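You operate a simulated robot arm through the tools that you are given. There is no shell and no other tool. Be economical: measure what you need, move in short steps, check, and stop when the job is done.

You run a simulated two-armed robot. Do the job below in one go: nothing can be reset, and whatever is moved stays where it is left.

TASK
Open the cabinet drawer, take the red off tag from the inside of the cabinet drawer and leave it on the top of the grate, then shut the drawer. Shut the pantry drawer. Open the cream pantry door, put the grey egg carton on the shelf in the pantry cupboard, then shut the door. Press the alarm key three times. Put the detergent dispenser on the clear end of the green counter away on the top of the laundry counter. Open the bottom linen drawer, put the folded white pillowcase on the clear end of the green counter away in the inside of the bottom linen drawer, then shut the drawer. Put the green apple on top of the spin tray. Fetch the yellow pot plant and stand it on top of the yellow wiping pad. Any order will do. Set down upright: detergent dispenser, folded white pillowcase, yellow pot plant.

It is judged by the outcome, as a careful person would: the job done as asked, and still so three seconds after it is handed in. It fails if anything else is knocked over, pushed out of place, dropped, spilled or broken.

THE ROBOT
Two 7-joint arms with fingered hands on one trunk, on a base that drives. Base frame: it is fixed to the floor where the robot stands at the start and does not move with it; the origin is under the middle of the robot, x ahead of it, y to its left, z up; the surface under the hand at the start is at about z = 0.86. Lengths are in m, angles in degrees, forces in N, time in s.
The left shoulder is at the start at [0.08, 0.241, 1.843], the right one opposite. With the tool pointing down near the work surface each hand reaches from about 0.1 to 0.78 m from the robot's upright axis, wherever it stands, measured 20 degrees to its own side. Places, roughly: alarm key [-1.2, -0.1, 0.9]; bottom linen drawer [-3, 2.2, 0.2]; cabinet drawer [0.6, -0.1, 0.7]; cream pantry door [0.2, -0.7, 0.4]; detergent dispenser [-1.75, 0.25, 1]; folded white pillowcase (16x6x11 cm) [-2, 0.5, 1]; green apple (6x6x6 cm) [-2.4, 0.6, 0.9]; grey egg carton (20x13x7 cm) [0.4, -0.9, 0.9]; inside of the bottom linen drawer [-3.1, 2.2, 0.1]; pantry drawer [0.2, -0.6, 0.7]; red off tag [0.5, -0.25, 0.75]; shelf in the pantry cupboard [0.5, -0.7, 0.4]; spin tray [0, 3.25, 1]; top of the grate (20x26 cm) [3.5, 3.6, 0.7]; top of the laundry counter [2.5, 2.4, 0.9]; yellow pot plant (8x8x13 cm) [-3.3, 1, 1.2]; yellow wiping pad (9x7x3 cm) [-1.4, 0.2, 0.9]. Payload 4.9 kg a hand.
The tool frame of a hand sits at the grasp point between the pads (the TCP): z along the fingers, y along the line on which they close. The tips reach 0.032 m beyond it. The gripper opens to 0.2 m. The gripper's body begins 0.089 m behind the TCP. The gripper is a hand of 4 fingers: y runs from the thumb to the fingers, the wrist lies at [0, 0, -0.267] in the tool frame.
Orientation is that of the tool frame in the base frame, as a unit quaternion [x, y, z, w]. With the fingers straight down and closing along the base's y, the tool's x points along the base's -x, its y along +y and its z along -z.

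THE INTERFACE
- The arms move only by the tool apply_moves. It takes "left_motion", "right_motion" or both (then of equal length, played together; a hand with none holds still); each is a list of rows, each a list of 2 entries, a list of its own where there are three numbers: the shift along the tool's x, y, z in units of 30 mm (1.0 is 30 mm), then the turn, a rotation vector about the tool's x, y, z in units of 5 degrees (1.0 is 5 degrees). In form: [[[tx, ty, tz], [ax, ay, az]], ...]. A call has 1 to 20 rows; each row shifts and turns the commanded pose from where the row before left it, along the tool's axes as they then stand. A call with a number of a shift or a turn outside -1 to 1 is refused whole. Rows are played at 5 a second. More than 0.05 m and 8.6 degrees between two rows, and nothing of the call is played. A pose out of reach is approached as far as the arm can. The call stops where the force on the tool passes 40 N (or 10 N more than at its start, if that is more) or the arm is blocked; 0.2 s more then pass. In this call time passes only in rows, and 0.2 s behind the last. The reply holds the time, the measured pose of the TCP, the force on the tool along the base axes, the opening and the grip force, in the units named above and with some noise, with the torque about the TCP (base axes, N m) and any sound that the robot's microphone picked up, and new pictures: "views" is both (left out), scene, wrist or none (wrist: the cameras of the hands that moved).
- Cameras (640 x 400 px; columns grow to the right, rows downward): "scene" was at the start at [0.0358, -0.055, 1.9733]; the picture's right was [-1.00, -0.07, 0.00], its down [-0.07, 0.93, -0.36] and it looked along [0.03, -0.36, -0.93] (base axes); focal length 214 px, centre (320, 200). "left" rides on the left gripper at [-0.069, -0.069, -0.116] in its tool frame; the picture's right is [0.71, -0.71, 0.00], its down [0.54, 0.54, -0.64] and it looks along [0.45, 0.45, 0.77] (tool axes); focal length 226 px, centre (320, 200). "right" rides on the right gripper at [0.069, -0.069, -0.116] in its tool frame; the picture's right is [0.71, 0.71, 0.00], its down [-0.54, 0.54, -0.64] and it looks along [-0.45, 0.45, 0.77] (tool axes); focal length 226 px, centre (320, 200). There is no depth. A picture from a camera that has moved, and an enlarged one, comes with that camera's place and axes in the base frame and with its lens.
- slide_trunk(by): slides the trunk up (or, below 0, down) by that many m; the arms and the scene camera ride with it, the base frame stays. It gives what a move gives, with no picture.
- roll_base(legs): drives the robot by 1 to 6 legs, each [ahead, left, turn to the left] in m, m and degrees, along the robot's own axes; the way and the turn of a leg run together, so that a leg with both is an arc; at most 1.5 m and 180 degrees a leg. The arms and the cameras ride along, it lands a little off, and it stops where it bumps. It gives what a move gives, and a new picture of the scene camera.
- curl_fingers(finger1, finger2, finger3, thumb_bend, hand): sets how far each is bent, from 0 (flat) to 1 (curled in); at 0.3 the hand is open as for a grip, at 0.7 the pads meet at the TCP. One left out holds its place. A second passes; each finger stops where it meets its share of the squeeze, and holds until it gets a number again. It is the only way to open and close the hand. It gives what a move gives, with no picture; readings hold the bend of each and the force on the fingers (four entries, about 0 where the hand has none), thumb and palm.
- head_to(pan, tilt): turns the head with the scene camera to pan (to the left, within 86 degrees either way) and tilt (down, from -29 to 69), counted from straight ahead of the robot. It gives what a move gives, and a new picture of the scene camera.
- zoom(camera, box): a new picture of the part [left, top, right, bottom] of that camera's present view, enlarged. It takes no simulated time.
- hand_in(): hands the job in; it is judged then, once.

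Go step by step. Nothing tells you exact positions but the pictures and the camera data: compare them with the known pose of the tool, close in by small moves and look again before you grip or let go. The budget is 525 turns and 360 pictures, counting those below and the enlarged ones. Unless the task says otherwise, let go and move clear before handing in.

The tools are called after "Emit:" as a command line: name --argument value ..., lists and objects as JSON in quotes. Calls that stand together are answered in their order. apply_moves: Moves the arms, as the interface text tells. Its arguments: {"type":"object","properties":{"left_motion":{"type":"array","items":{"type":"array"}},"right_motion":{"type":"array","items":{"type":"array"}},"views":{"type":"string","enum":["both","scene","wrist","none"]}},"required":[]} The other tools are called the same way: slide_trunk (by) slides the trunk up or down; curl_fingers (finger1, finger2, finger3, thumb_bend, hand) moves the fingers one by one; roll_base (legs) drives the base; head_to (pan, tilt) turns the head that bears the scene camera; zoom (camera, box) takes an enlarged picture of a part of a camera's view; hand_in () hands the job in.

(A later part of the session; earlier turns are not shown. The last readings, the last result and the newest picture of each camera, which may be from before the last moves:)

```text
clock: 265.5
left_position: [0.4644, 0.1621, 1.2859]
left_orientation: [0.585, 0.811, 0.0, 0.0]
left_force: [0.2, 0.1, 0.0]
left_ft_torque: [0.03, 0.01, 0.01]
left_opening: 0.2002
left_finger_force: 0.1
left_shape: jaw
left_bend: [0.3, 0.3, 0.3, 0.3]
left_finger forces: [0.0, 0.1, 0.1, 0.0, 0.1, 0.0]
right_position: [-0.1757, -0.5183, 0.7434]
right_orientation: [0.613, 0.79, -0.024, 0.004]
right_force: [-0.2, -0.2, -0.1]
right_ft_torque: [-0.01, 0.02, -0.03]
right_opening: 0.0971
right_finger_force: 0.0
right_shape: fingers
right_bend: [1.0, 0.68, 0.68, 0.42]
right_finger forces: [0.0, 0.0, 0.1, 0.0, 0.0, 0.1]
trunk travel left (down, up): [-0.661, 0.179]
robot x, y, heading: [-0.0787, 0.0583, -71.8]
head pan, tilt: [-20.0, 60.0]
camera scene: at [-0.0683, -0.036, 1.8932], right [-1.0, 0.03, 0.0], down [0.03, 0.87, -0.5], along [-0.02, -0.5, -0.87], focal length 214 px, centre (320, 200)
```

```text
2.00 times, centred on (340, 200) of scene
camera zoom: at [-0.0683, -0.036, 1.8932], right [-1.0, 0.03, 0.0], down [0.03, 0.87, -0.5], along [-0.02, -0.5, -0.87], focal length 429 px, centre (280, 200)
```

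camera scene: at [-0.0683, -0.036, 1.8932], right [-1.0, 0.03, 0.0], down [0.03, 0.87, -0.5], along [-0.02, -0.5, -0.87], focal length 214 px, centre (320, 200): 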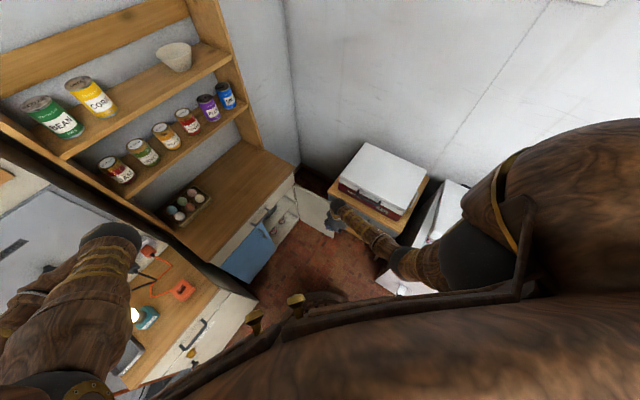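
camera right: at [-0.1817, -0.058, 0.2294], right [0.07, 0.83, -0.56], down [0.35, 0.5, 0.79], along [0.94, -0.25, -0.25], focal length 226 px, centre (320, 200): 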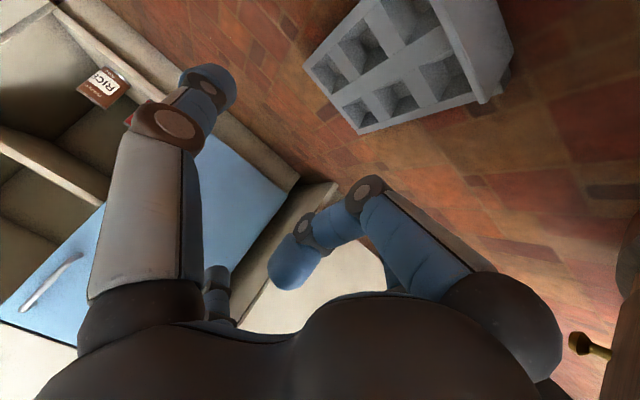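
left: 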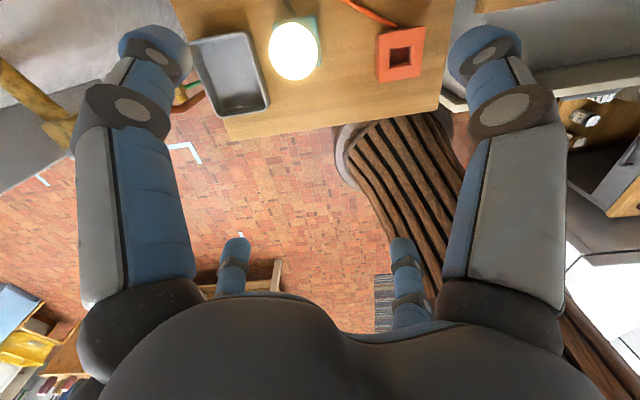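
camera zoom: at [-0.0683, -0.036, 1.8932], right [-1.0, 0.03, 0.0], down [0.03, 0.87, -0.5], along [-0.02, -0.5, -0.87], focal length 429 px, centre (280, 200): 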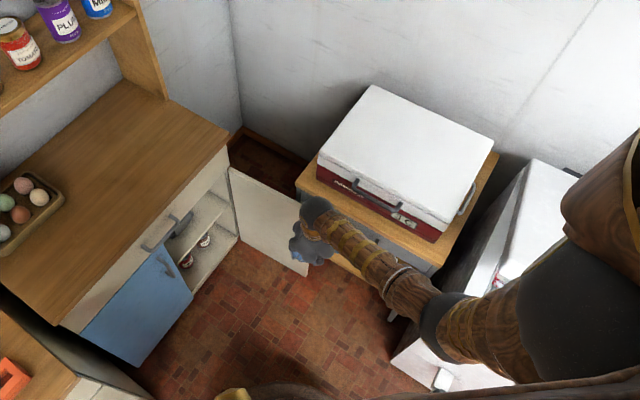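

Good, the hand comes in from above and left of the cooler. I turn and tilt it so the thumb can reach over the door to its outer face beyond the table's corner.

Emit:
apply_moves --right_motion '[[[0, 0, -1], [0, 0, -1]], [[0, 0, -1], [0, 0, -1]], [[0, 0, -1], [0, 0, -1]], [[0, 0, -1], [0, 0, -1]], [[0, 0, -1], [0, 0, -1]], [[0, 0, -1], [0, 0, -1]], [[0, 0, -1], [0, 0, -1]], [[0, 0, -1], [0, 0, -0.8]], [[0, 0, -0.8], [1, 0, 0]], [[0, 0, -0.8], [1, 0, 0]], [[0, 0, -0.8], [1, 0, 0]], [[0, 0, -0.8], [1, 0, 0]], [[0, 0, -0.8], [1, 0, 0]], [[0, 0, -0.8], [1, 0, 0]]]' --views "none"

Emit:
slide_trunk --by -0.3

Emit:
curl_fingers --hand "right" --thumb_bend 0.38

Emit:
head_to --pan -10 --tilt 55

```text
clock: 268.5
left_position: [0.4645, 0.1632, 1.2862]
left_orientation: [0.585, 0.811, -0.001, 0.0]
left_force: [-0.1, 0.7, -0.1]
left_ft_torque: [-0.02, 0.01, -0.01]
left_opening: 0.1999
left_finger_force: 0.0
left_shape: jaw
left_bend: [0.3, 0.3, 0.3, 0.3]
left_finger forces: [0.0, 0.0, 0.1, 0.0, 0.1, 0.0]
right_position: [-0.1508, -0.477, 1.122]
right_orientation: [0.302, 0.91, -0.27, -0.084]
right_force: [-0.3, 0.5, -0.5]
right_ft_torque: [0.03, -0.04, 0.03]
right_opening: 0.0974
right_finger_force: 0.2
right_shape: fingers
right_bend: [1.0, 0.68, 0.68, 0.42]
right_finger forces: [0.0, 0.0, 0.0, 0.1, 0.0, 0.0]
trunk travel left (down, up): [-0.661, 0.179]
robot x, y, heading: [-0.0782, 0.0581, -71.8]
head pan, tilt: [-20.0, 60.0]
```

```text
clock: 271.5
left_position: [0.4642, 0.1628, 0.9868]
left_orientation: [0.585, 0.811, 0.0, 0.0]
left_force: [0.1, 0.4, 0.0]
left_ft_torque: [0.0, -0.02, -0.01]
left_opening: 0.1999
left_finger_force: 0.2
left_shape: jaw
left_bend: [0.3, 0.3, 0.3, 0.3]
left_finger forces: [0.0, 0.0, 0.1, 0.1, 0.0, 0.1]
right_position: [-0.1493, -0.479, 0.8208]
right_orientation: [0.302, 0.911, -0.269, -0.084]
right_force: [-0.3, 0.0, -0.5]
right_ft_torque: [0.01, 0.01, 0.0]
right_opening: 0.0974
right_finger_force: 0.0
right_shape: fingers
right_bend: [1.0, 0.68, 0.68, 0.42]
right_finger forces: [0.0, 0.1, 0.1, 0.0, 0.0, 0.0]
trunk travel left (down, up): [-0.361, 0.479]
robot x, y, heading: [-0.0804, 0.0574, -71.7]
head pan, tilt: [-20.0, 60.0]
```

```text
clock: 272.5
left_position: [0.4641, 0.1629, 0.9881]
left_orientation: [0.585, 0.811, 0.0, -0.001]
left_force: [-0.6, 0.4, -0.6]
left_ft_torque: [0.01, 0.01, 0.0]
left_opening: 0.1999
left_finger_force: 0.1
left_shape: jaw
left_bend: [0.3, 0.3, 0.3, 0.3]
left_finger forces: [0.0, 0.0, 0.1, 0.0, 0.0, 0.1]
right_position: [-0.15, -0.4767, 0.8195]
right_orientation: [0.302, 0.911, -0.268, -0.085]
right_force: [-1.0, -0.8, -0.6]
right_ft_torque: [-0.03, 0.0, -0.05]
right_opening: 0.1035
right_finger_force: 0.0
right_shape: fingers
right_bend: [1.0, 0.68, 0.68, 0.38]
right_finger forces: [0.1, 0.0, 0.1, 0.1, 0.1, 0.1]
trunk travel left (down, up): [-0.361, 0.479]
robot x, y, heading: [-0.0774, 0.0587, -71.7]
head pan, tilt: [-20.0, 60.0]
```

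```text
clock: 273.2
left_position: [0.4646, 0.1616, 0.9866]
left_orientation: [0.585, 0.811, 0.0, -0.001]
left_force: [-0.8, -0.1, 0.0]
left_ft_torque: [0.01, -0.02, 0.02]
left_opening: 0.1997
left_finger_force: 0.0
left_shape: jaw
left_bend: [0.3, 0.3, 0.3, 0.3]
left_finger forces: [0.0, 0.0, 0.0, 0.0, 0.1, 0.1]
right_position: [-0.1498, -0.4777, 0.8203]
right_orientation: [0.302, 0.911, -0.269, -0.084]
right_force: [-0.1, 0.2, 0.4]
right_ft_torque: [0.01, -0.02, -0.01]
right_opening: 0.103
right_finger_force: 0.0
right_shape: fingers
right_bend: [1.0, 0.68, 0.68, 0.38]
right_finger forces: [0.1, 0.0, 0.0, 0.0, 0.0, 0.0]
trunk travel left (down, up): [-0.361, 0.479]
robot x, y, heading: [-0.0771, 0.0599, -71.6]
head pan, tilt: [-10.0, 55.0]
camera scene: at [-0.057, -0.0405, 1.5993], right [-0.99, -0.14, 0.0], down [-0.12, 0.81, -0.57], along [0.08, -0.57, -0.82], focal length 214 px, centre (320, 200)
```

scene: 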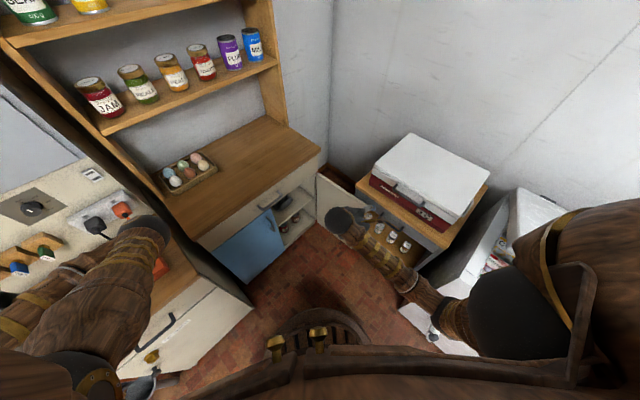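

Emit:
apply_moves --right_motion '[[[-0.95, -0.52, 0.33], [0, 0, 0]], [[-0.95, -0.52, 0.33], [0, 0, 0]], [[-0.95, -0.52, 0.33], [0, 0, 0]], [[-0.95, -0.52, 0.33], [0, 0, 0]], [[-0.95, -0.52, 0.33], [0, 0, 0]], [[-0.95, -0.52, 0.33], [0, 0, 0]], [[-0.95, -0.52, 0.33], [0, 0, 0]], [[-0.95, -0.52, 0.33], [0, 0, 0]], [[-0.95, -0.52, 0.33], [0, 0, 0]]]' --views "both"

Emit:
zoom --camera "scene" --box '[240, 120, 440, 280]'

```text
clock: 275.2
left_position: [0.4653, 0.162, 0.9867]
left_orientation: [0.586, 0.811, 0.002, -0.001]
left_force: [0.1, -0.4, -0.7]
left_ft_torque: [0.03, -0.01, -0.01]
left_opening: 0.1999
left_finger_force: 0.0
left_shape: jaw
left_bend: [0.3, 0.3, 0.3, 0.3]
left_finger forces: [0.0, 0.0, 0.1, 0.0, 0.1, 0.0]
right_position: [-0.0421, -0.7659, 0.823]
right_orientation: [0.301, 0.911, -0.269, -0.085]
right_force: [-0.7, -0.6, 0.7]
right_ft_torque: [0.0, 0.03, 0.0]
right_opening: 0.1032
right_finger_force: 0.1
right_shape: fingers
right_bend: [1.0, 0.68, 0.68, 0.38]
right_finger forces: [0.1, 0.1, 0.0, 0.0, 0.0, 0.0]
trunk travel left (down, up): [-0.361, 0.479]
robot x, y, heading: [-0.0766, 0.0577, -71.8]
head pan, tilt: [-10.0, 55.0]
camera scene: at [-0.0563, -0.042, 1.5992], right [-0.99, -0.14, 0.0], down [-0.12, 0.81, -0.57], along [0.08, -0.57, -0.82], focal length 214 px, centre (320, 200)
camera right: at [-0.0965, -0.7195, 0.9569], right [-0.21, 0.9, -0.39], down [0.91, 0.32, 0.25], along [0.35, -0.3, -0.89], focal length 226 px, centre (320, 200)
```

scene: 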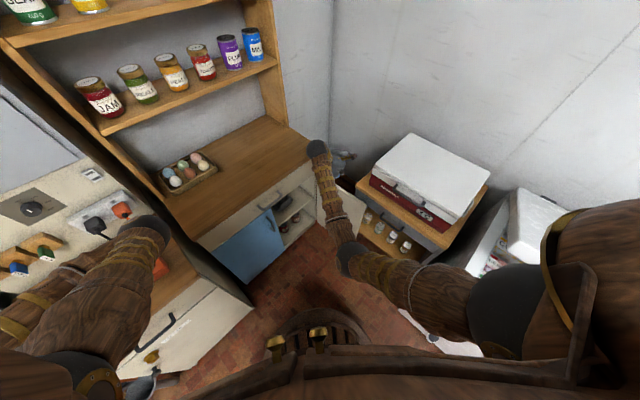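
right: 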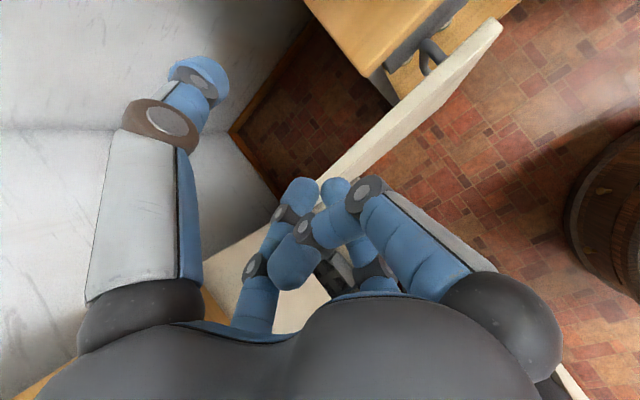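

```text
2.50 times, centred on (340, 200) of scene
camera zoom: at [-0.0563, -0.042, 1.5992], right [-0.99, -0.14, 0.0], down [-0.12, 0.81, -0.57], along [0.08, -0.57, -0.82], focal length 536 px, centre (270, 200)
```

zoom: 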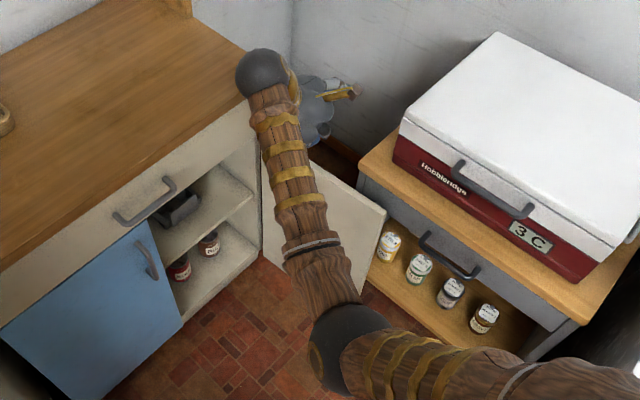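

The thumb is over the outer side now. I lower the hand with the arm.

Emit:
apply_moves --right_motion '[[[0, 0.54, 0.842], [0, 0, 0]], [[0, 0.54, 0.842], [0, 0, 0]], [[0, 0.54, 0.842], [0, 0, 0]], [[0, 0.54, 0.842], [0, 0, 0]], [[0, 0.54, 0.842], [0, 0, 0]], [[0, 0.54, 0.842], [0, 0, 0]], [[0, 0.27, 0.42], [0, 0, 0]]]' --views "wrist"

```text
clock: 276.8
left_position: [0.465, 0.1638, 0.987]
left_orientation: [0.585, 0.811, 0.0, 0.001]
left_force: [0.9, -0.3, -0.2]
left_ft_torque: [-0.02, 0.01, 0.04]
left_opening: 0.2
left_finger_force: 0.0
left_shape: jaw
left_bend: [0.3, 0.3, 0.3, 0.3]
left_finger forces: [0.0, 0.0, 0.0, 0.0, 0.0, 0.0]
right_position: [-0.042, -0.7636, 0.6275]
right_orientation: [0.302, 0.911, -0.269, -0.085]
right_force: [2.5, 5.5, -0.7]
right_ft_torque: [0.14, -0.06, 0.0]
right_opening: 0.1035
right_finger_force: 3.3
right_shape: fingers
right_bend: [1.0, 0.67, 0.69, 0.38]
right_finger forces: [0.0, 0.0, 6.5, 0.0, 0.0, 0.1]
trunk travel left (down, up): [-0.361, 0.479]
robot x, y, heading: [-0.0776, 0.0585, -71.6]
head pan, tilt: [-10.0, 55.0]
camera right: at [-0.0957, -0.7176, 0.7629], right [-0.21, 0.9, -0.39], down [0.91, 0.32, 0.25], along [0.35, -0.3, -0.89], focal length 226 px, centre (320, 200)
```

right: 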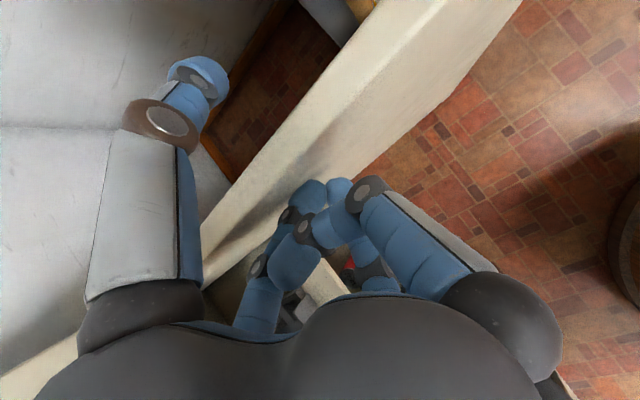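

Door edge sits between thumb and fingers. Sweep left.

Emit:
apply_moves --right_motion '[[[0, 0.6, -0.38], [0, 0, 0]], [[0, 0.6, -0.38], [0, 0, 0]], [[0, 0.6, -0.38], [0, 0, 0]], [[0, 0.842, -0.54], [0, 0, 0]], [[0, 0.842, -0.54], [0, 0, 0]], [[0, 0.842, -0.54], [0, 0, 0]], [[0, 0.842, -0.54], [0, 0, 0]], [[0, 0.842, -0.54], [0, 0, 0]]]' --views "scene"

Emit:
zoom --camera "scene" --box '[200, 120, 440, 300]'

```text
clock: 278.6
left_position: [0.4652, 0.1633, 0.9872]
left_orientation: [0.585, 0.811, 0.0, 0.0]
left_force: [0.6, -0.2, -0.6]
left_ft_torque: [0.01, 0.03, 0.01]
left_opening: 0.2
left_finger_force: 0.1
left_shape: jaw
left_bend: [0.3, 0.3, 0.3, 0.3]
left_finger forces: [0.1, 0.0, 0.1, 0.0, 0.1, 0.0]
right_position: [0.0853, -0.5922, 0.6283]
right_orientation: [0.302, 0.911, -0.268, -0.084]
right_force: [-0.1, 0.2, -0.3]
right_ft_torque: [-0.01, -0.02, 0.0]
right_opening: 0.1039
right_finger_force: 0.0
right_shape: fingers
right_bend: [1.0, 0.68, 0.68, 0.38]
right_finger forces: [0.0, 0.0, 0.0, 0.1, 0.0, 0.1]
trunk travel left (down, up): [-0.361, 0.479]
robot x, y, heading: [-0.079, 0.0593, -71.8]
head pan, tilt: [-10.0, 55.0]
camera scene: at [-0.0563, -0.0401, 1.5993], right [-0.99, -0.14, 0.0], down [-0.12, 0.81, -0.57], along [0.08, -0.57, -0.82], focal length 214 px, centre (320, 200)
```

scene: 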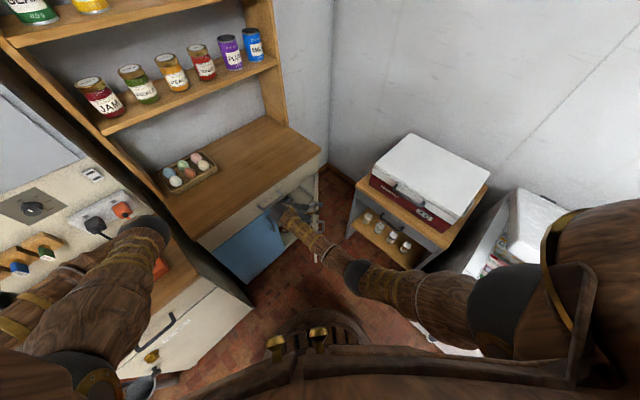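

```text
2.22 times, centred on (320, 210) of scene
camera zoom: at [-0.0563, -0.0401, 1.5993], right [-0.99, -0.14, 0.0], down [-0.12, 0.81, -0.57], along [0.08, -0.57, -0.82], focal length 477 px, centre (320, 178)
```

zoom: 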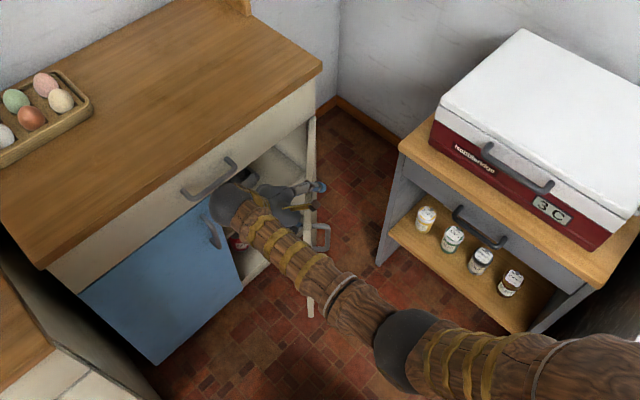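

Emit:
apply_moves --right_motion '[[[0, 0.842, -0.54], [0, 0, 0]], [[0, 0.842, -0.54], [0, 0, 0]], [[0, 0.842, -0.54], [0, 0, 0]], [[0, 0.842, -0.54], [0, 0, 0]]]' --views "none"

Emit:
zoom --camera "scene" --box '[200, 120, 440, 300]'

```text
clock: 279.6
left_position: [0.4657, 0.1629, 0.9864]
left_orientation: [0.585, 0.811, -0.001, 0.0]
left_force: [0.7, -0.1, -0.2]
left_ft_torque: [-0.07, 0.03, -0.01]
left_opening: 0.2002
left_finger_force: 0.1
left_shape: jaw
left_bend: [0.3, 0.3, 0.3, 0.3]
left_finger forces: [0.0, 0.0, 0.0, 0.1, 0.0, 0.0]
right_position: [0.1575, -0.4963, 0.6275]
right_orientation: [0.302, 0.91, -0.27, -0.084]
right_force: [-0.3, 0.3, 1.1]
right_ft_torque: [-0.02, -0.03, -0.01]
right_opening: 0.1039
right_finger_force: 0.1
right_shape: fingers
right_bend: [1.0, 0.68, 0.68, 0.38]
right_finger forces: [0.0, 0.0, 0.0, 0.0, 0.0, 0.0]
trunk travel left (down, up): [-0.361, 0.479]
robot x, y, heading: [-0.0775, 0.0566, -71.8]
head pan, tilt: [-10.0, 55.0]
```

```text
2.22 times, centred on (320, 210) of scene
camera zoom: at [-0.056, -0.0398, 1.5994], right [-0.99, -0.14, 0.0], down [-0.12, 0.81, -0.57], along [0.08, -0.57, -0.82], focal length 477 px, centre (320, 178)
```

zoom: 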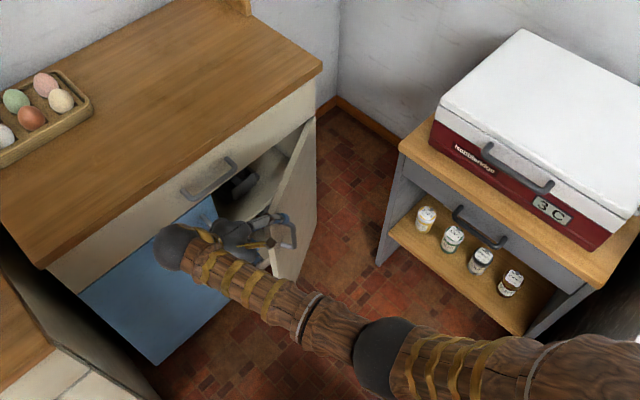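

Door is nearly half closed. I lift off, go level, and will push it shut from the front.

Emit:
apply_moves --right_motion '[[[0, -0.54, -0.842], [0, 0, 0]], [[0, -0.54, -0.842], [0, 0, 0]], [[0, -0.54, -0.842], [0, 0, 0]], [[0, -0.54, -0.842], [0, 0, 0]], [[0, -0.54, -0.842], [0, 0, 0]], [[0, -0.54, -0.842], [0, 0, 0]], [[0, -0.54, -0.842], [0, 0, 0]], [[1, 0, 0], [-1, 0, 0]], [[1, 0, 0], [-1, 0, 0]], [[1, 0, 0], [-1, 0, 0]], [[1, 0, 0], [-1, 0, 0]], [[1, 0, 0], [-1, 0, 0]], [[1, 0, 0], [-1, 0, 0]]]' --views "none"

Emit:
curl_fingers --hand "right" --finger1 0.66 --thumb_bend 0.66

Emit:
apply_moves --right_motion '[[[0, -0.2, 0], [0, -1, 0]], [[0, -0.2, 0], [0, -1, 0]], [[0, -0.2, 0], [0, -1, 0]], [[0, -0.2, 0], [0, -1, 0]], [[0, -0.2, 0], [0, -1, 0]], [[0, -0.2, 0], [0, -1, 0]], [[0, -0.2, 0], [0, -1, 0]], [[0, -0.2, 0], [0, -1, 0]], [[0, -0.2, 0], [0, -1, 0]], [[0, -0.2, 0], [0, -1, 0]], [[0, -0.2, 0], [0, -1, 0]], [[0, -0.2, 0], [0, -1, 0]], [[0, -0.2, 0], [0, -1, 0]], [[0, -0.2, 0], [0, -1, 0]]]' --views "none"

Emit:
zoom --camera "scene" --box '[200, 120, 440, 300]'

```text
clock: 282.4
left_position: [0.4664, 0.1633, 0.9872]
left_orientation: [0.585, 0.811, -0.001, 0.0]
left_force: [0.0, 0.4, -0.8]
left_ft_torque: [-0.06, 0.04, 0.0]
left_opening: 0.1999
left_finger_force: 0.0
left_shape: jaw
left_bend: [0.3, 0.3, 0.3, 0.3]
left_finger forces: [0.0, 0.0, 0.1, 0.0, 0.1, 0.0]
right_position: [0.0124, -0.3861, 0.838]
right_orientation: [0.312, 0.95, -0.025, -0.003]
right_force: [-0.5, 0.0, -1.9]
right_ft_torque: [-0.06, -0.05, -0.01]
right_opening: 0.1037
right_finger_force: 0.0
right_shape: fingers
right_bend: [1.0, 0.68, 0.68, 0.38]
right_finger forces: [0.0, 0.0, 0.1, 0.0, 0.0, 0.0]
trunk travel left (down, up): [-0.361, 0.479]
robot x, y, heading: [-0.0807, 0.0589, -71.4]
head pan, tilt: [-10.0, 55.0]
```

```text
clock: 283.4
left_position: [0.4648, 0.1634, 0.9863]
left_orientation: [0.585, 0.811, 0.001, 0.0]
left_force: [-0.6, 0.4, 1.0]
left_ft_torque: [-0.03, -0.01, 0.0]
left_opening: 0.2002
left_finger_force: 0.1
left_shape: jaw
left_bend: [0.3, 0.3, 0.3, 0.3]
left_finger forces: [0.0, 0.0, 0.1, 0.1, 0.0, 0.0]
right_position: [0.0113, -0.3875, 0.8371]
right_orientation: [0.313, 0.949, -0.024, -0.004]
right_force: [1.2, 0.1, 0.1]
right_ft_torque: [0.02, 0.0, 0.01]
right_opening: 0.0121
right_finger_force: 0.0
right_shape: fingers
right_bend: [0.66, 0.68, 0.68, 0.66]
right_finger forces: [0.0, 0.0, 0.0, 0.0, 0.0, 0.0]
trunk travel left (down, up): [-0.361, 0.479]
robot x, y, heading: [-0.075, 0.0614, -71.7]
head pan, tilt: [-10.0, 55.0]
```

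```text
clock: 286.4
left_position: [0.4638, 0.1613, 0.9866]
left_orientation: [0.585, 0.811, 0.0, -0.001]
left_force: [0.3, -0.2, -0.1]
left_ft_torque: [0.01, -0.01, -0.01]
left_opening: 0.1997
left_finger_force: 0.1
left_shape: jaw
left_bend: [0.3, 0.3, 0.3, 0.3]
left_finger forces: [0.1, 0.1, 0.0, 0.0, 0.1, 0.0]
right_position: [-0.0442, -0.5114, 0.8804]
right_orientation: [0.245, 0.78, -0.197, 0.541]
right_force: [0.3, -0.6, 0.3]
right_ft_torque: [0.03, -0.02, 0.0]
right_opening: 0.0122
right_finger_force: 0.0
right_shape: fingers
right_bend: [0.66, 0.68, 0.68, 0.66]
right_finger forces: [0.0, 0.0, 0.0, 0.0, 0.0, 0.0]
right hand out of reach, approached as far as the arm can: row 10, 11, 12, 13, 14
trunk travel left (down, up): [-0.361, 0.479]
robot x, y, heading: [-0.0754, 0.0612, -72.0]
head pan, tilt: [-10.0, 55.0]
```

```text
2.22 times, centred on (320, 210) of scene
camera zoom: at [-0.057, -0.0414, 1.5993], right [-0.99, -0.14, 0.0], down [-0.12, 0.81, -0.57], along [0.08, -0.57, -0.82], focal length 477 px, centre (320, 178)
```

zoom: 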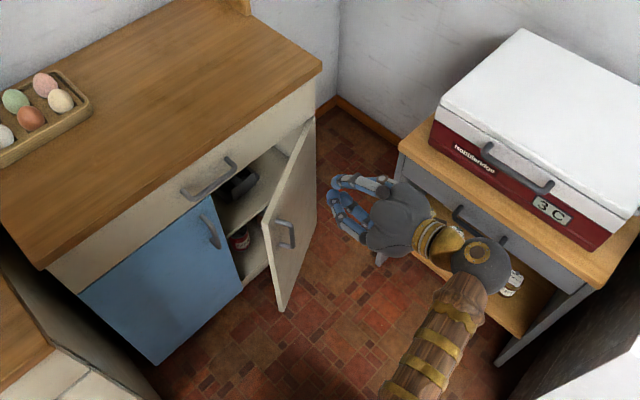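

Emit:
apply_moves --right_motion '[[[0.94, -0.2, 0.342], [0, 0, 0]], [[0.94, -0.2, 0.342], [0, 0, 0]], [[0.94, -0.2, 0.342], [0, 0, 0]], [[0.94, -0.2, 0.342], [0, 0, 0]], [[0.94, -0.2, 0.342], [0, 0, 0]], [[0.94, 0, 0.342], [0, 0, 0]], [[0.94, 0, 0.342], [0, 0, 0]], [[0.94, 0, 0.342], [0, 0, 0]], [[0.94, 0, 0.342], [0, 0, 0]]]' --views "none"

Emit:
zoom --camera "scene" --box '[200, 120, 440, 300]'

```text
clock: 288.4
left_position: [0.465, 0.162, 0.9871]
left_orientation: [0.585, 0.811, 0.001, -0.001]
left_force: [-0.6, 0.2, -0.2]
left_ft_torque: [0.02, 0.0, 0.02]
left_opening: 0.1998
left_finger_force: 0.0
left_shape: jaw
left_bend: [0.3, 0.3, 0.3, 0.3]
left_finger forces: [0.0, 0.1, 0.0, 0.0, 0.1, 0.0]
right_position: [-0.0637, -0.6146, 0.7863]
right_orientation: [0.245, 0.78, -0.197, 0.541]
right_force: [-0.5, 0.7, 0.0]
right_ft_torque: [-0.01, 0.02, 0.02]
right_opening: 0.0122
right_finger_force: 0.0
right_shape: fingers
right_bend: [0.66, 0.68, 0.68, 0.66]
right_finger forces: [0.0, 0.0, 0.0, 0.0, 0.0, 0.0]
right hand out of reach, approached as far as the arm can: row 1, 2, 3, 4, 5, 6, 7, 8, 9
trunk travel left (down, up): [-0.361, 0.479]
robot x, y, heading: [-0.0779, 0.0568, -71.6]
head pan, tilt: [-10.0, 55.0]
```

```text
2.22 times, centred on (320, 210) of scene
camera zoom: at [-0.0568, -0.0404, 1.5993], right [-0.99, -0.14, 0.0], down [-0.12, 0.81, -0.57], along [0.08, -0.57, -0.82], focal length 477 px, centre (320, 178)
```

zoom: 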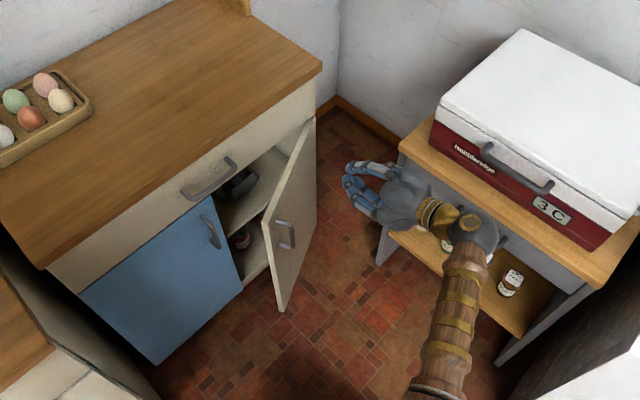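

The yaw offset makes this unreachable; I turn the base square again and straighten the hand.

Emit:
roll_base --legs '[[-0.16, 0, 0], [0, 0, 35]]'

Emit:
apply_moves --right_motion '[[[0.3, 0, -0.8], [0.94, 0, 0.342]], [[0.3, 0, -0.8], [0.94, 0, 0.342]], [[0, 0, 0], [0.94, 0, 0.342]], [[0, -0.6, 0], [0.94, 0, 0.342]], [[0, -0.8, 0], [0.94, 0, 0.342]], [[0, -1, 0], [0.94, 0, 0.342]], [[0, -1, 0], [0.94, 0, 0.342]], [[0.94, -1, 0.342], [0, 0, 0]], [[0.94, -1, 0.342], [0, 0, 0]], [[0.94, -1, 0.342], [0, 0, 0]], [[0.94, -1, 0.342], [0, 0, 0]], [[0.94, 0, 0.342], [0, 0, 0]], [[0.94, 0, 0.342], [0, 0, 0]]]' --views "none"

Emit:
head_to --pan -20 --tilt 55

```text
clock: 291.5
left_position: [0.2552, 0.6081, 0.9873]
left_orientation: [0.312, 0.95, 0.0, -0.001]
left_force: [0.8, -0.4, -0.2]
left_ft_torque: [-0.02, -0.01, 0.01]
left_opening: 0.1998
left_finger_force: 0.0
left_shape: jaw
left_bend: [0.3, 0.3, 0.3, 0.3]
left_finger forces: [0.0, 0.1, 0.0, 0.1, 0.0, 0.0]
right_position: [0.2725, -0.3327, 0.7871]
right_orientation: [-0.003, 0.818, -0.024, 0.575]
right_force: [0.4, 0.1, 0.4]
right_ft_torque: [-0.01, 0.01, 0.03]
right_opening: 0.0122
right_finger_force: 0.0
right_shape: fingers
right_bend: [0.66, 0.68, 0.68, 0.66]
right_finger forces: [0.1, 0.0, 0.0, 0.0, 0.0, 0.1]
trunk travel left (down, up): [-0.361, 0.479]
robot x, y, heading: [-0.1312, 0.2087, -36.5]
head pan, tilt: [-10.0, 55.0]
camera scene: at [-0.0528, 0.1403, 1.5993], right [-0.73, -0.69, 0.0], down [-0.56, 0.59, -0.57], along [0.39, -0.42, -0.82], focal length 214 px, centre (320, 200)
```

scene: 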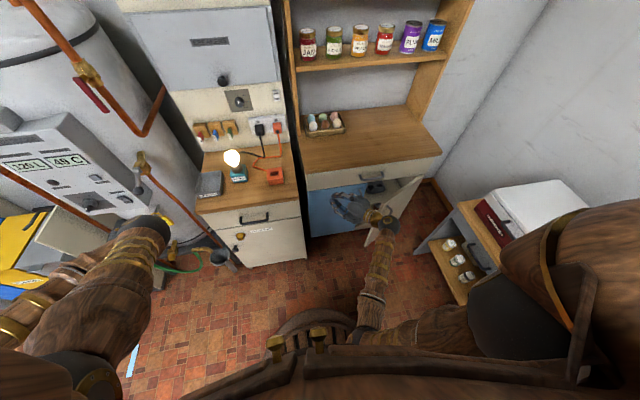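

```text
clock: 294.3
left_position: [0.2572, 0.6079, 0.9868]
left_orientation: [0.313, 0.95, 0.0, -0.001]
left_force: [-0.5, 0.3, 0.3]
left_ft_torque: [0.05, 0.03, 0.02]
left_opening: 0.1999
left_finger_force: 0.0
left_shape: jaw
left_bend: [0.3, 0.3, 0.3, 0.3]
left_finger forces: [0.1, 0.0, 0.1, 0.1, 0.0, 0.0]
right_position: [0.127, -0.5429, 0.6921]
right_orientation: [0.251, 0.779, -0.189, 0.542]
right_force: [-0.4, -0.8, 0.0]
right_ft_torque: [-0.01, 0.02, -0.02]
right_opening: 0.0119
right_finger_force: 0.1
right_shape: fingers
right_bend: [0.66, 0.68, 0.68, 0.66]
right_finger forces: [0.0, 0.1, 0.0, 0.0, 0.0, 0.1]
right hand out of reach, approached as far as the arm can: row 1, 2, 11, 12, 13
trunk travel left (down, up): [-0.361, 0.479]
robot x, y, heading: [-0.1275, 0.2095, -36.5]
head pan, tilt: [-10.0, 55.0]
```

```text
clock: 295.0
left_position: [0.2562, 0.6076, 0.9855]
left_orientation: [0.312, 0.95, -0.001, 0.001]
left_force: [-0.3, 0.6, -0.3]
left_ft_torque: [-0.05, 0.03, 0.0]
left_opening: 0.1996
left_finger_force: 0.1
left_shape: jaw
left_bend: [0.3, 0.3, 0.3, 0.3]
left_finger forces: [0.0, 0.1, 0.1, 0.0, 0.0, 0.0]
right_position: [0.1271, -0.5413, 0.6935]
right_orientation: [0.251, 0.779, -0.19, 0.543]
right_force: [0.1, -1.1, -0.9]
right_ft_torque: [-0.02, 0.01, 0.03]
right_opening: 0.0121
right_finger_force: 0.0
right_shape: fingers
right_bend: [0.66, 0.68, 0.68, 0.66]
right_finger forces: [0.0, 0.0, 0.0, 0.0, 0.0, 0.0]
trunk travel left (down, up): [-0.361, 0.479]
robot x, y, heading: [-0.127, 0.2111, -36.3]
head pan, tilt: [-20.0, 55.0]
camera scene: at [-0.0627, 0.1324, 1.5993], right [-0.83, -0.55, 0.0], down [-0.45, 0.68, -0.57], along [0.32, -0.48, -0.82], focal length 214 px, centre (320, 200)
```

scene: 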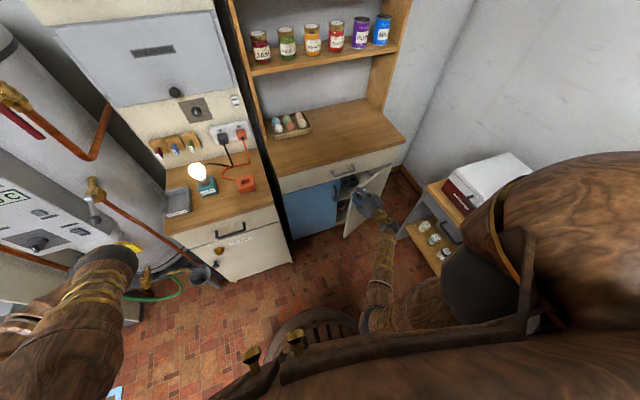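

Emit:
roll_base --legs '[[-0.2, 0, 0], [0, -0.09, 0]]'

Emit:
slide_trunk --by -0.12

Emit:
zoom --camera "scene" --box '[240, 100, 440, 260]'

```text
clock: 297.3
left_position: [0.0428, 0.6559, 0.9877]
left_orientation: [0.312, 0.95, 0.001, -0.001]
left_force: [0.2, 0.2, 0.1]
left_ft_torque: [-0.01, -0.01, 0.0]
left_opening: 0.2
left_finger_force: 0.0
left_shape: jaw
left_bend: [0.3, 0.3, 0.3, 0.3]
left_finger forces: [0.0, 0.1, 0.0, 0.0, 0.0, 0.0]
right_position: [-0.0868, -0.4948, 0.6934]
right_orientation: [0.252, 0.779, -0.19, 0.542]
right_force: [-0.1, -0.2, -0.2]
right_ft_torque: [-0.01, -0.01, 0.03]
right_opening: 0.0117
right_finger_force: 0.0
right_shape: fingers
right_bend: [0.66, 0.68, 0.68, 0.66]
right_finger forces: [0.0, 0.0, 0.0, 0.0, 0.0, 0.0]
trunk travel left (down, up): [-0.361, 0.479]
robot x, y, heading: [-0.3424, 0.2564, -36.4]
head pan, tilt: [-20.0, 55.0]
camera scene: at [-0.2768, 0.1799, 1.5994], right [-0.83, -0.55, 0.0], down [-0.45, 0.68, -0.57], along [0.32, -0.48, -0.82], focal length 214 px, centre (320, 200)
```

scene: 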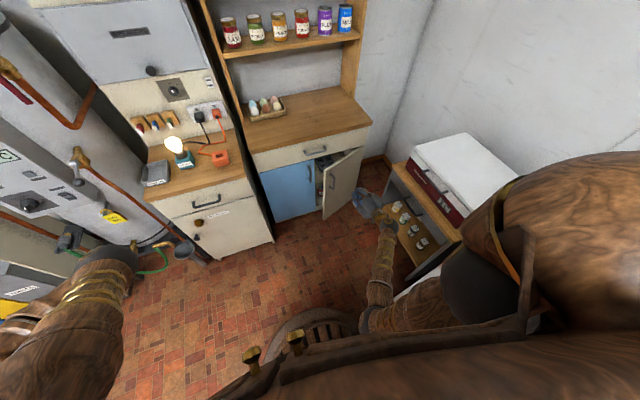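

```text
clock: 298.8
left_position: [0.0429, 0.6544, 0.8669]
left_orientation: [0.312, 0.95, -0.001, 0.0]
left_force: [0.5, 0.3, 0.4]
left_ft_torque: [0.01, 0.0, -0.02]
left_opening: 0.1998
left_finger_force: 0.0
left_shape: jaw
left_bend: [0.3, 0.3, 0.3, 0.3]
left_finger forces: [0.1, 0.0, 0.1, 0.0, 0.0, 0.1]
right_position: [-0.087, -0.493, 0.5732]
right_orientation: [0.252, 0.779, -0.189, 0.542]
right_force: [-0.3, 0.2, 0.2]
right_ft_torque: [0.01, -0.02, -0.01]
right_opening: 0.0118
right_finger_force: 0.0
right_shape: fingers
right_bend: [0.66, 0.68, 0.68, 0.66]
right_finger forces: [0.0, 0.0, 0.1, 0.0, 0.0, 0.1]
trunk travel left (down, up): [-0.241, 0.599]
robot x, y, heading: [-0.3407, 0.2584, -36.5]
head pan, tilt: [-20.0, 55.0]
```

```text
2.50 times, centred on (340, 180) of scene
camera zoom: at [-0.2764, 0.1797, 1.4794], right [-0.83, -0.55, 0.0], down [-0.45, 0.68, -0.57], along [0.32, -0.48, -0.82], focal length 536 px, centre (270, 250)
```

zoom: 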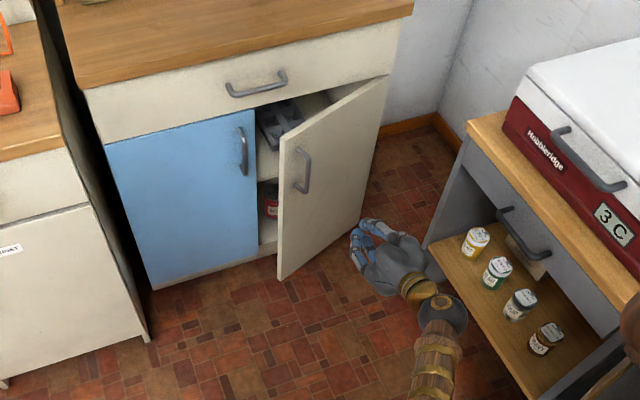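

Emit:
roll_base --legs '[[0.29, 0.04, 0]]'

Emit:
zoom --camera "scene" --box '[260, 130, 440, 290]'

```text
clock: 300.9
left_position: [0.2997, 0.5135, 0.8674]
left_orientation: [0.313, 0.95, 0.0, -0.001]
left_force: [-0.3, -0.5, -0.5]
left_ft_torque: [0.03, 0.02, -0.01]
left_opening: 0.1995
left_finger_force: 0.1
left_shape: jaw
left_bend: [0.3, 0.3, 0.3, 0.3]
left_finger forces: [0.1, 0.0, 0.0, 0.0, 0.0, 0.0]
right_position: [0.1707, -0.6345, 0.5728]
right_orientation: [0.252, 0.78, -0.19, 0.541]
right_force: [0.2, -0.4, 0.0]
right_ft_torque: [-0.03, 0.01, 0.0]
right_opening: 0.0119
right_finger_force: 0.0
right_shape: fingers
right_bend: [0.66, 0.68, 0.68, 0.66]
right_finger forces: [0.0, 0.0, 0.0, 0.0, 0.1, 0.1]
trunk travel left (down, up): [-0.241, 0.599]
robot x, y, heading: [-0.0853, 0.1145, -36.5]
head pan, tilt: [-20.0, 55.0]
camera scene: at [-0.018, 0.038, 1.4793], right [-0.83, -0.55, 0.0], down [-0.45, 0.68, -0.57], along [0.32, -0.48, -0.82], focal length 214 px, centre (320, 200)
```

scene: 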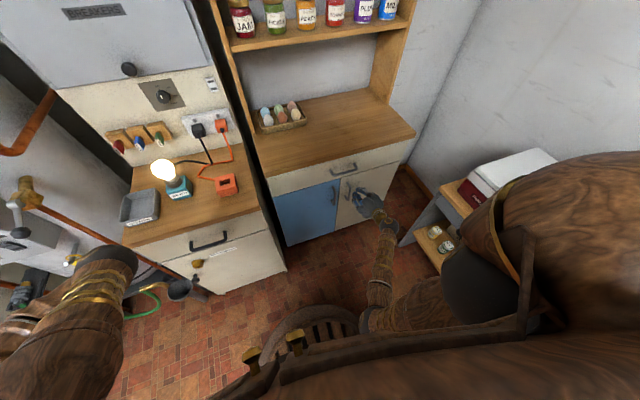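

```text
2.50 times, centred on (350, 210) of scene
camera zoom: at [-0.018, 0.038, 1.4793], right [-0.83, -0.55, 0.0], down [-0.45, 0.68, -0.57], along [0.32, -0.48, -0.82], focal length 536 px, centre (245, 175)
```

zoom: 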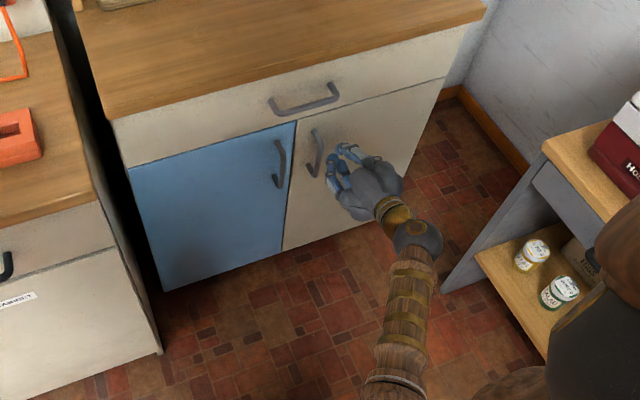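

Emit:
roll_base --legs '[[0.04, 0.0, 0]]'

Emit:
zoom --camera "scene" --box '[260, 130, 440, 290]'

```text
clock: 301.9
left_position: [0.3323, 0.4873, 0.8668]
left_orientation: [0.314, 0.949, 0.0, -0.001]
left_force: [0.4, 0.5, -0.4]
left_ft_torque: [0.03, 0.01, -0.01]
left_opening: 0.2002
left_finger_force: 0.1
left_shape: jaw
left_bend: [0.3, 0.3, 0.3, 0.3]
left_finger forces: [0.1, 0.1, 0.0, 0.1, 0.0, 0.0]
right_position: [0.1905, -0.6627, 0.5731]
right_orientation: [0.259, 0.777, -0.195, 0.54]
right_force: [-4.8, 2.3, -1.6]
right_ft_torque: [0.06, 0.03, -0.07]
right_opening: 0.011
right_finger_force: 2.2
right_shape: fingers
right_bend: [0.66, 0.68, 0.69, 0.66]
right_finger forces: [0.0, 0.1, 1.8, 0.1, 2.5, 0.1]
trunk travel left (down, up): [-0.241, 0.599]
robot x, y, heading: [-0.0545, 0.0914, -36.8]
head pan, tilt: [-20.0, 55.0]
stopped in leg 1: the force on the tool passed its limit at 61 N (the readings are from after the stop); the commanded pose is now the measured one
camera scene: at [0.0122, 0.0155, 1.4793], right [-0.84, -0.55, 0.0], down [-0.45, 0.69, -0.57], along [0.31, -0.48, -0.82], focal length 214 px, centre (320, 200)
```

scene: 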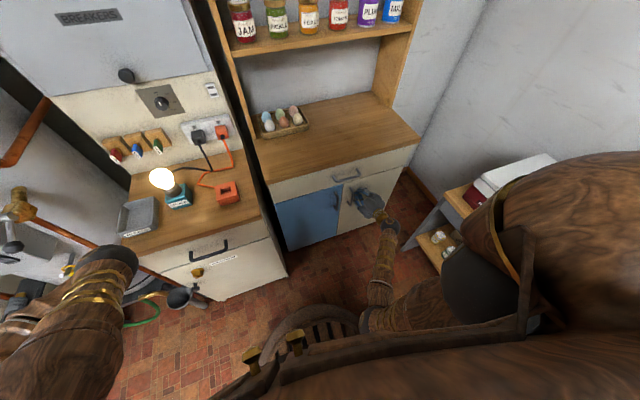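

```text
2.50 times, centred on (350, 210) of scene
camera zoom: at [0.0122, 0.0155, 1.4793], right [-0.84, -0.55, 0.0], down [-0.45, 0.69, -0.57], along [0.31, -0.48, -0.82], focal length 536 px, centre (245, 175)
```

zoom: 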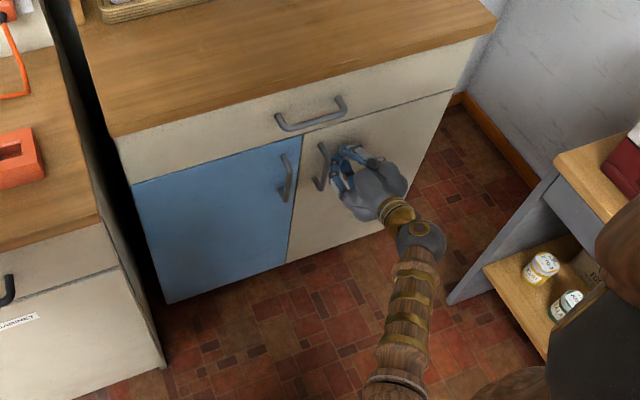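

The pantry door is shut. Next the cabinet drawer: I back off, shift left, and bring the right hand level in front of its handle.

Emit:
roll_base --legs '[[-0.35, 0, 0], [0, 0.45, 0]]'

Emit:
apply_moves --right_motion '[[[0, 1, 0], [0, -1, 0]], [[0, 1, 0], [0, -1, 0]], [[0, 1, 0], [0, -1, 0]], [[0, 1, 0], [0, -1, 0]], [[0, 1, 0], [0, 0, 0]], [[0, 1, 0], [0, 0, 0]]]' --views "none"

Emit:
slide_trunk --by 0.2

Emit:
curl_fingers --hand "right" --finger1 0.5 --finger2 0.2 --finger3 0.5 --thumb_bend 0.2

Emit:
head_to --pan -10 --tilt 45

```text
clock: 306.4
left_position: [0.3159, 1.058, 0.8659]
left_orientation: [0.312, 0.95, 0.0, 0.001]
left_force: [-0.2, 0.3, -0.7]
left_ft_torque: [0.02, -0.02, -0.02]
left_opening: 0.2
left_finger_force: 0.1
left_shape: jaw
left_bend: [0.3, 0.3, 0.3, 0.3]
left_finger forces: [0.0, 0.0, 0.0, 0.0, 0.1, 0.1]
right_position: [0.1807, -0.0952, 0.5738]
right_orientation: [0.256, 0.778, -0.194, 0.54]
right_force: [-0.7, -0.3, 0.3]
right_ft_torque: [-0.02, 0.0, -0.01]
right_opening: 0.0117
right_finger_force: 0.1
right_shape: fingers
right_bend: [0.66, 0.68, 0.68, 0.66]
right_finger forces: [0.1, 0.1, 0.0, 0.0, 0.1, 0.0]
trunk travel left (down, up): [-0.241, 0.599]
robot x, y, heading: [-0.0693, 0.6598, -36.7]
head pan, tilt: [-20.0, 55.0]
camera scene: at [-0.0026, 0.5837, 1.4793], right [-0.83, -0.55, 0.0], down [-0.45, 0.68, -0.57], along [0.32, -0.48, -0.82], focal length 214 px, centre (320, 200)
```

scene: 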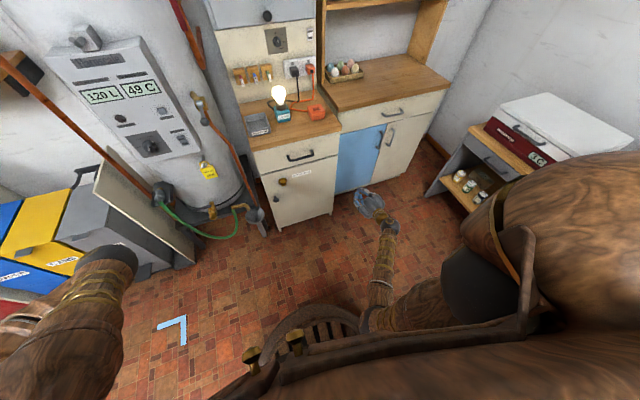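

```text
clock: 307.8
left_position: [0.3161, 1.0588, 0.8666]
left_orientation: [0.312, 0.95, -0.001, 0.0]
left_force: [-0.5, 0.2, 0.0]
left_ft_torque: [-0.05, 0.0, 0.04]
left_opening: 0.1996
left_finger_force: 0.0
left_shape: jaw
left_bend: [0.3, 0.3, 0.3, 0.3]
left_finger forces: [0.2, 0.0, 0.1, 0.0, 0.0, 0.1]
right_position: [0.2912, -0.0034, 0.7131]
right_orientation: [0.245, 0.705, -0.211, 0.631]
right_force: [-0.6, 0.0, -0.2]
right_ft_torque: [0.04, -0.01, 0.03]
right_opening: 0.0123
right_finger_force: 0.1
right_shape: fingers
right_bend: [0.66, 0.68, 0.68, 0.66]
right_finger forces: [0.0, 0.0, 0.0, 0.0, 0.0, 0.1]
right hand out of reach, approached as far as the arm can: row 1, 2, 3, 4
trunk travel left (down, up): [-0.241, 0.599]
robot x, y, heading: [-0.068, 0.6587, -36.4]
head pan, tilt: [-20.0, 55.0]
```

```text
clock: 310.0
left_position: [0.3153, 1.058, 1.0672]
left_orientation: [0.311, 0.95, 0.0, 0.0]
left_force: [-0.4, 0.6, -0.4]
left_ft_torque: [0.04, 0.01, 0.02]
left_opening: 0.2
left_finger_force: 0.1
left_shape: jaw
left_bend: [0.3, 0.3, 0.3, 0.3]
left_finger forces: [0.0, 0.0, 0.0, 0.0, 0.0, 0.0]
right_position: [0.2909, -0.0048, 0.9129]
right_orientation: [0.246, 0.704, -0.212, 0.632]
right_force: [-0.2, 0.0, -0.4]
right_ft_torque: [0.0, 0.0, -0.02]
right_opening: 0.0122
right_finger_force: 0.0
right_shape: fingers
right_bend: [0.66, 0.68, 0.68, 0.66]
right_finger forces: [0.1, 0.1, 0.0, 0.0, 0.0, 0.1]
trunk travel left (down, up): [-0.441, 0.399]
robot x, y, heading: [-0.0666, 0.6614, -36.6]
head pan, tilt: [-20.0, 55.0]
```

```text
clock: 311.0
left_position: [0.3157, 1.058, 1.0666]
left_orientation: [0.311, 0.95, 0.001, 0.0]
left_force: [-0.2, 0.0, -0.1]
left_ft_torque: [0.0, -0.01, -0.01]
left_opening: 0.1999
left_finger_force: 0.1
left_shape: jaw
left_bend: [0.3, 0.3, 0.3, 0.3]
left_finger forces: [0.1, 0.0, 0.0, 0.1, 0.1, 0.0]
right_position: [0.2913, -0.0048, 0.9127]
right_orientation: [0.246, 0.704, -0.212, 0.632]
right_force: [-0.8, 0.6, 0.3]
right_ft_torque: [0.02, -0.02, 0.0]
right_opening: 0.1244
right_finger_force: 0.1
right_shape: fingers
right_bend: [0.5, 0.2, 0.5, 0.2]
right_finger forces: [0.1, 0.1, 0.0, 0.0, 0.0, 0.0]
trunk travel left (down, up): [-0.441, 0.399]
robot x, y, heading: [-0.0722, 0.661, -36.6]
head pan, tilt: [-20.0, 55.0]
```

```text
clock: 311.7
left_position: [0.3161, 1.0584, 1.0666]
left_orientation: [0.311, 0.95, 0.0, 0.0]
left_force: [0.3, -0.1, 0.1]
left_ft_torque: [0.01, 0.02, -0.01]
left_opening: 0.1998
left_finger_force: 0.0
left_shape: jaw
left_bend: [0.3, 0.3, 0.3, 0.3]
left_finger forces: [0.1, 0.0, 0.0, 0.0, 0.1, 0.0]
right_position: [0.2913, -0.0039, 0.9128]
right_orientation: [0.245, 0.704, -0.212, 0.632]
right_force: [0.6, -0.2, 0.1]
right_ft_torque: [0.03, 0.02, -0.02]
right_opening: 0.1243
right_finger_force: 0.1
right_shape: fingers
right_bend: [0.5, 0.2, 0.5, 0.2]
right_finger forces: [0.1, 0.0, 0.0, 0.1, 0.1, 0.0]
trunk travel left (down, up): [-0.441, 0.399]
robot x, y, heading: [-0.0655, 0.6598, -36.5]
head pan, tilt: [-10.0, 45.0]
camera scene: at [0.0132, 0.5845, 1.6927], right [-0.73, -0.69, 0.0], down [-0.49, 0.51, -0.71], along [0.49, -0.51, -0.71], focal length 214 px, centre (320, 200)
```

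scene: 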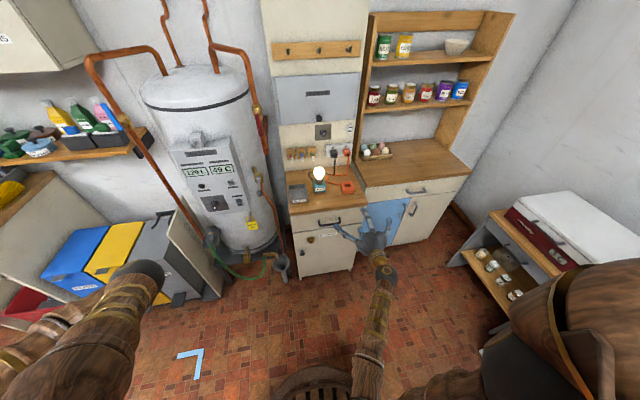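

Emit:
zoom --camera "scene" --box '[280, 170, 400, 280]'

```text
3.64 times, centred on (340, 225) of scene
camera zoom: at [0.0132, 0.5845, 1.6927], right [-0.73, -0.69, 0.0], down [-0.49, 0.51, -0.71], along [0.49, -0.51, -0.71], focal length 780 px, centre (247, 109)
```

zoom: 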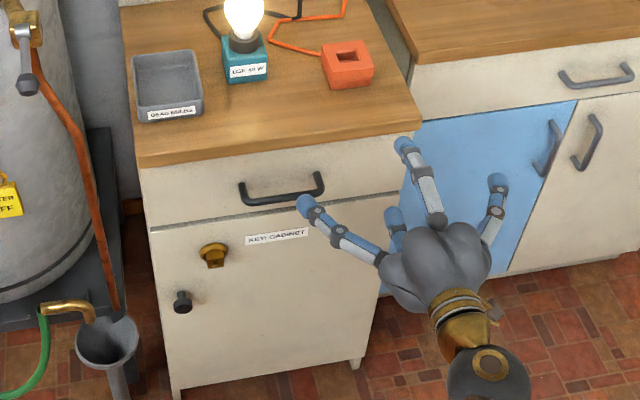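

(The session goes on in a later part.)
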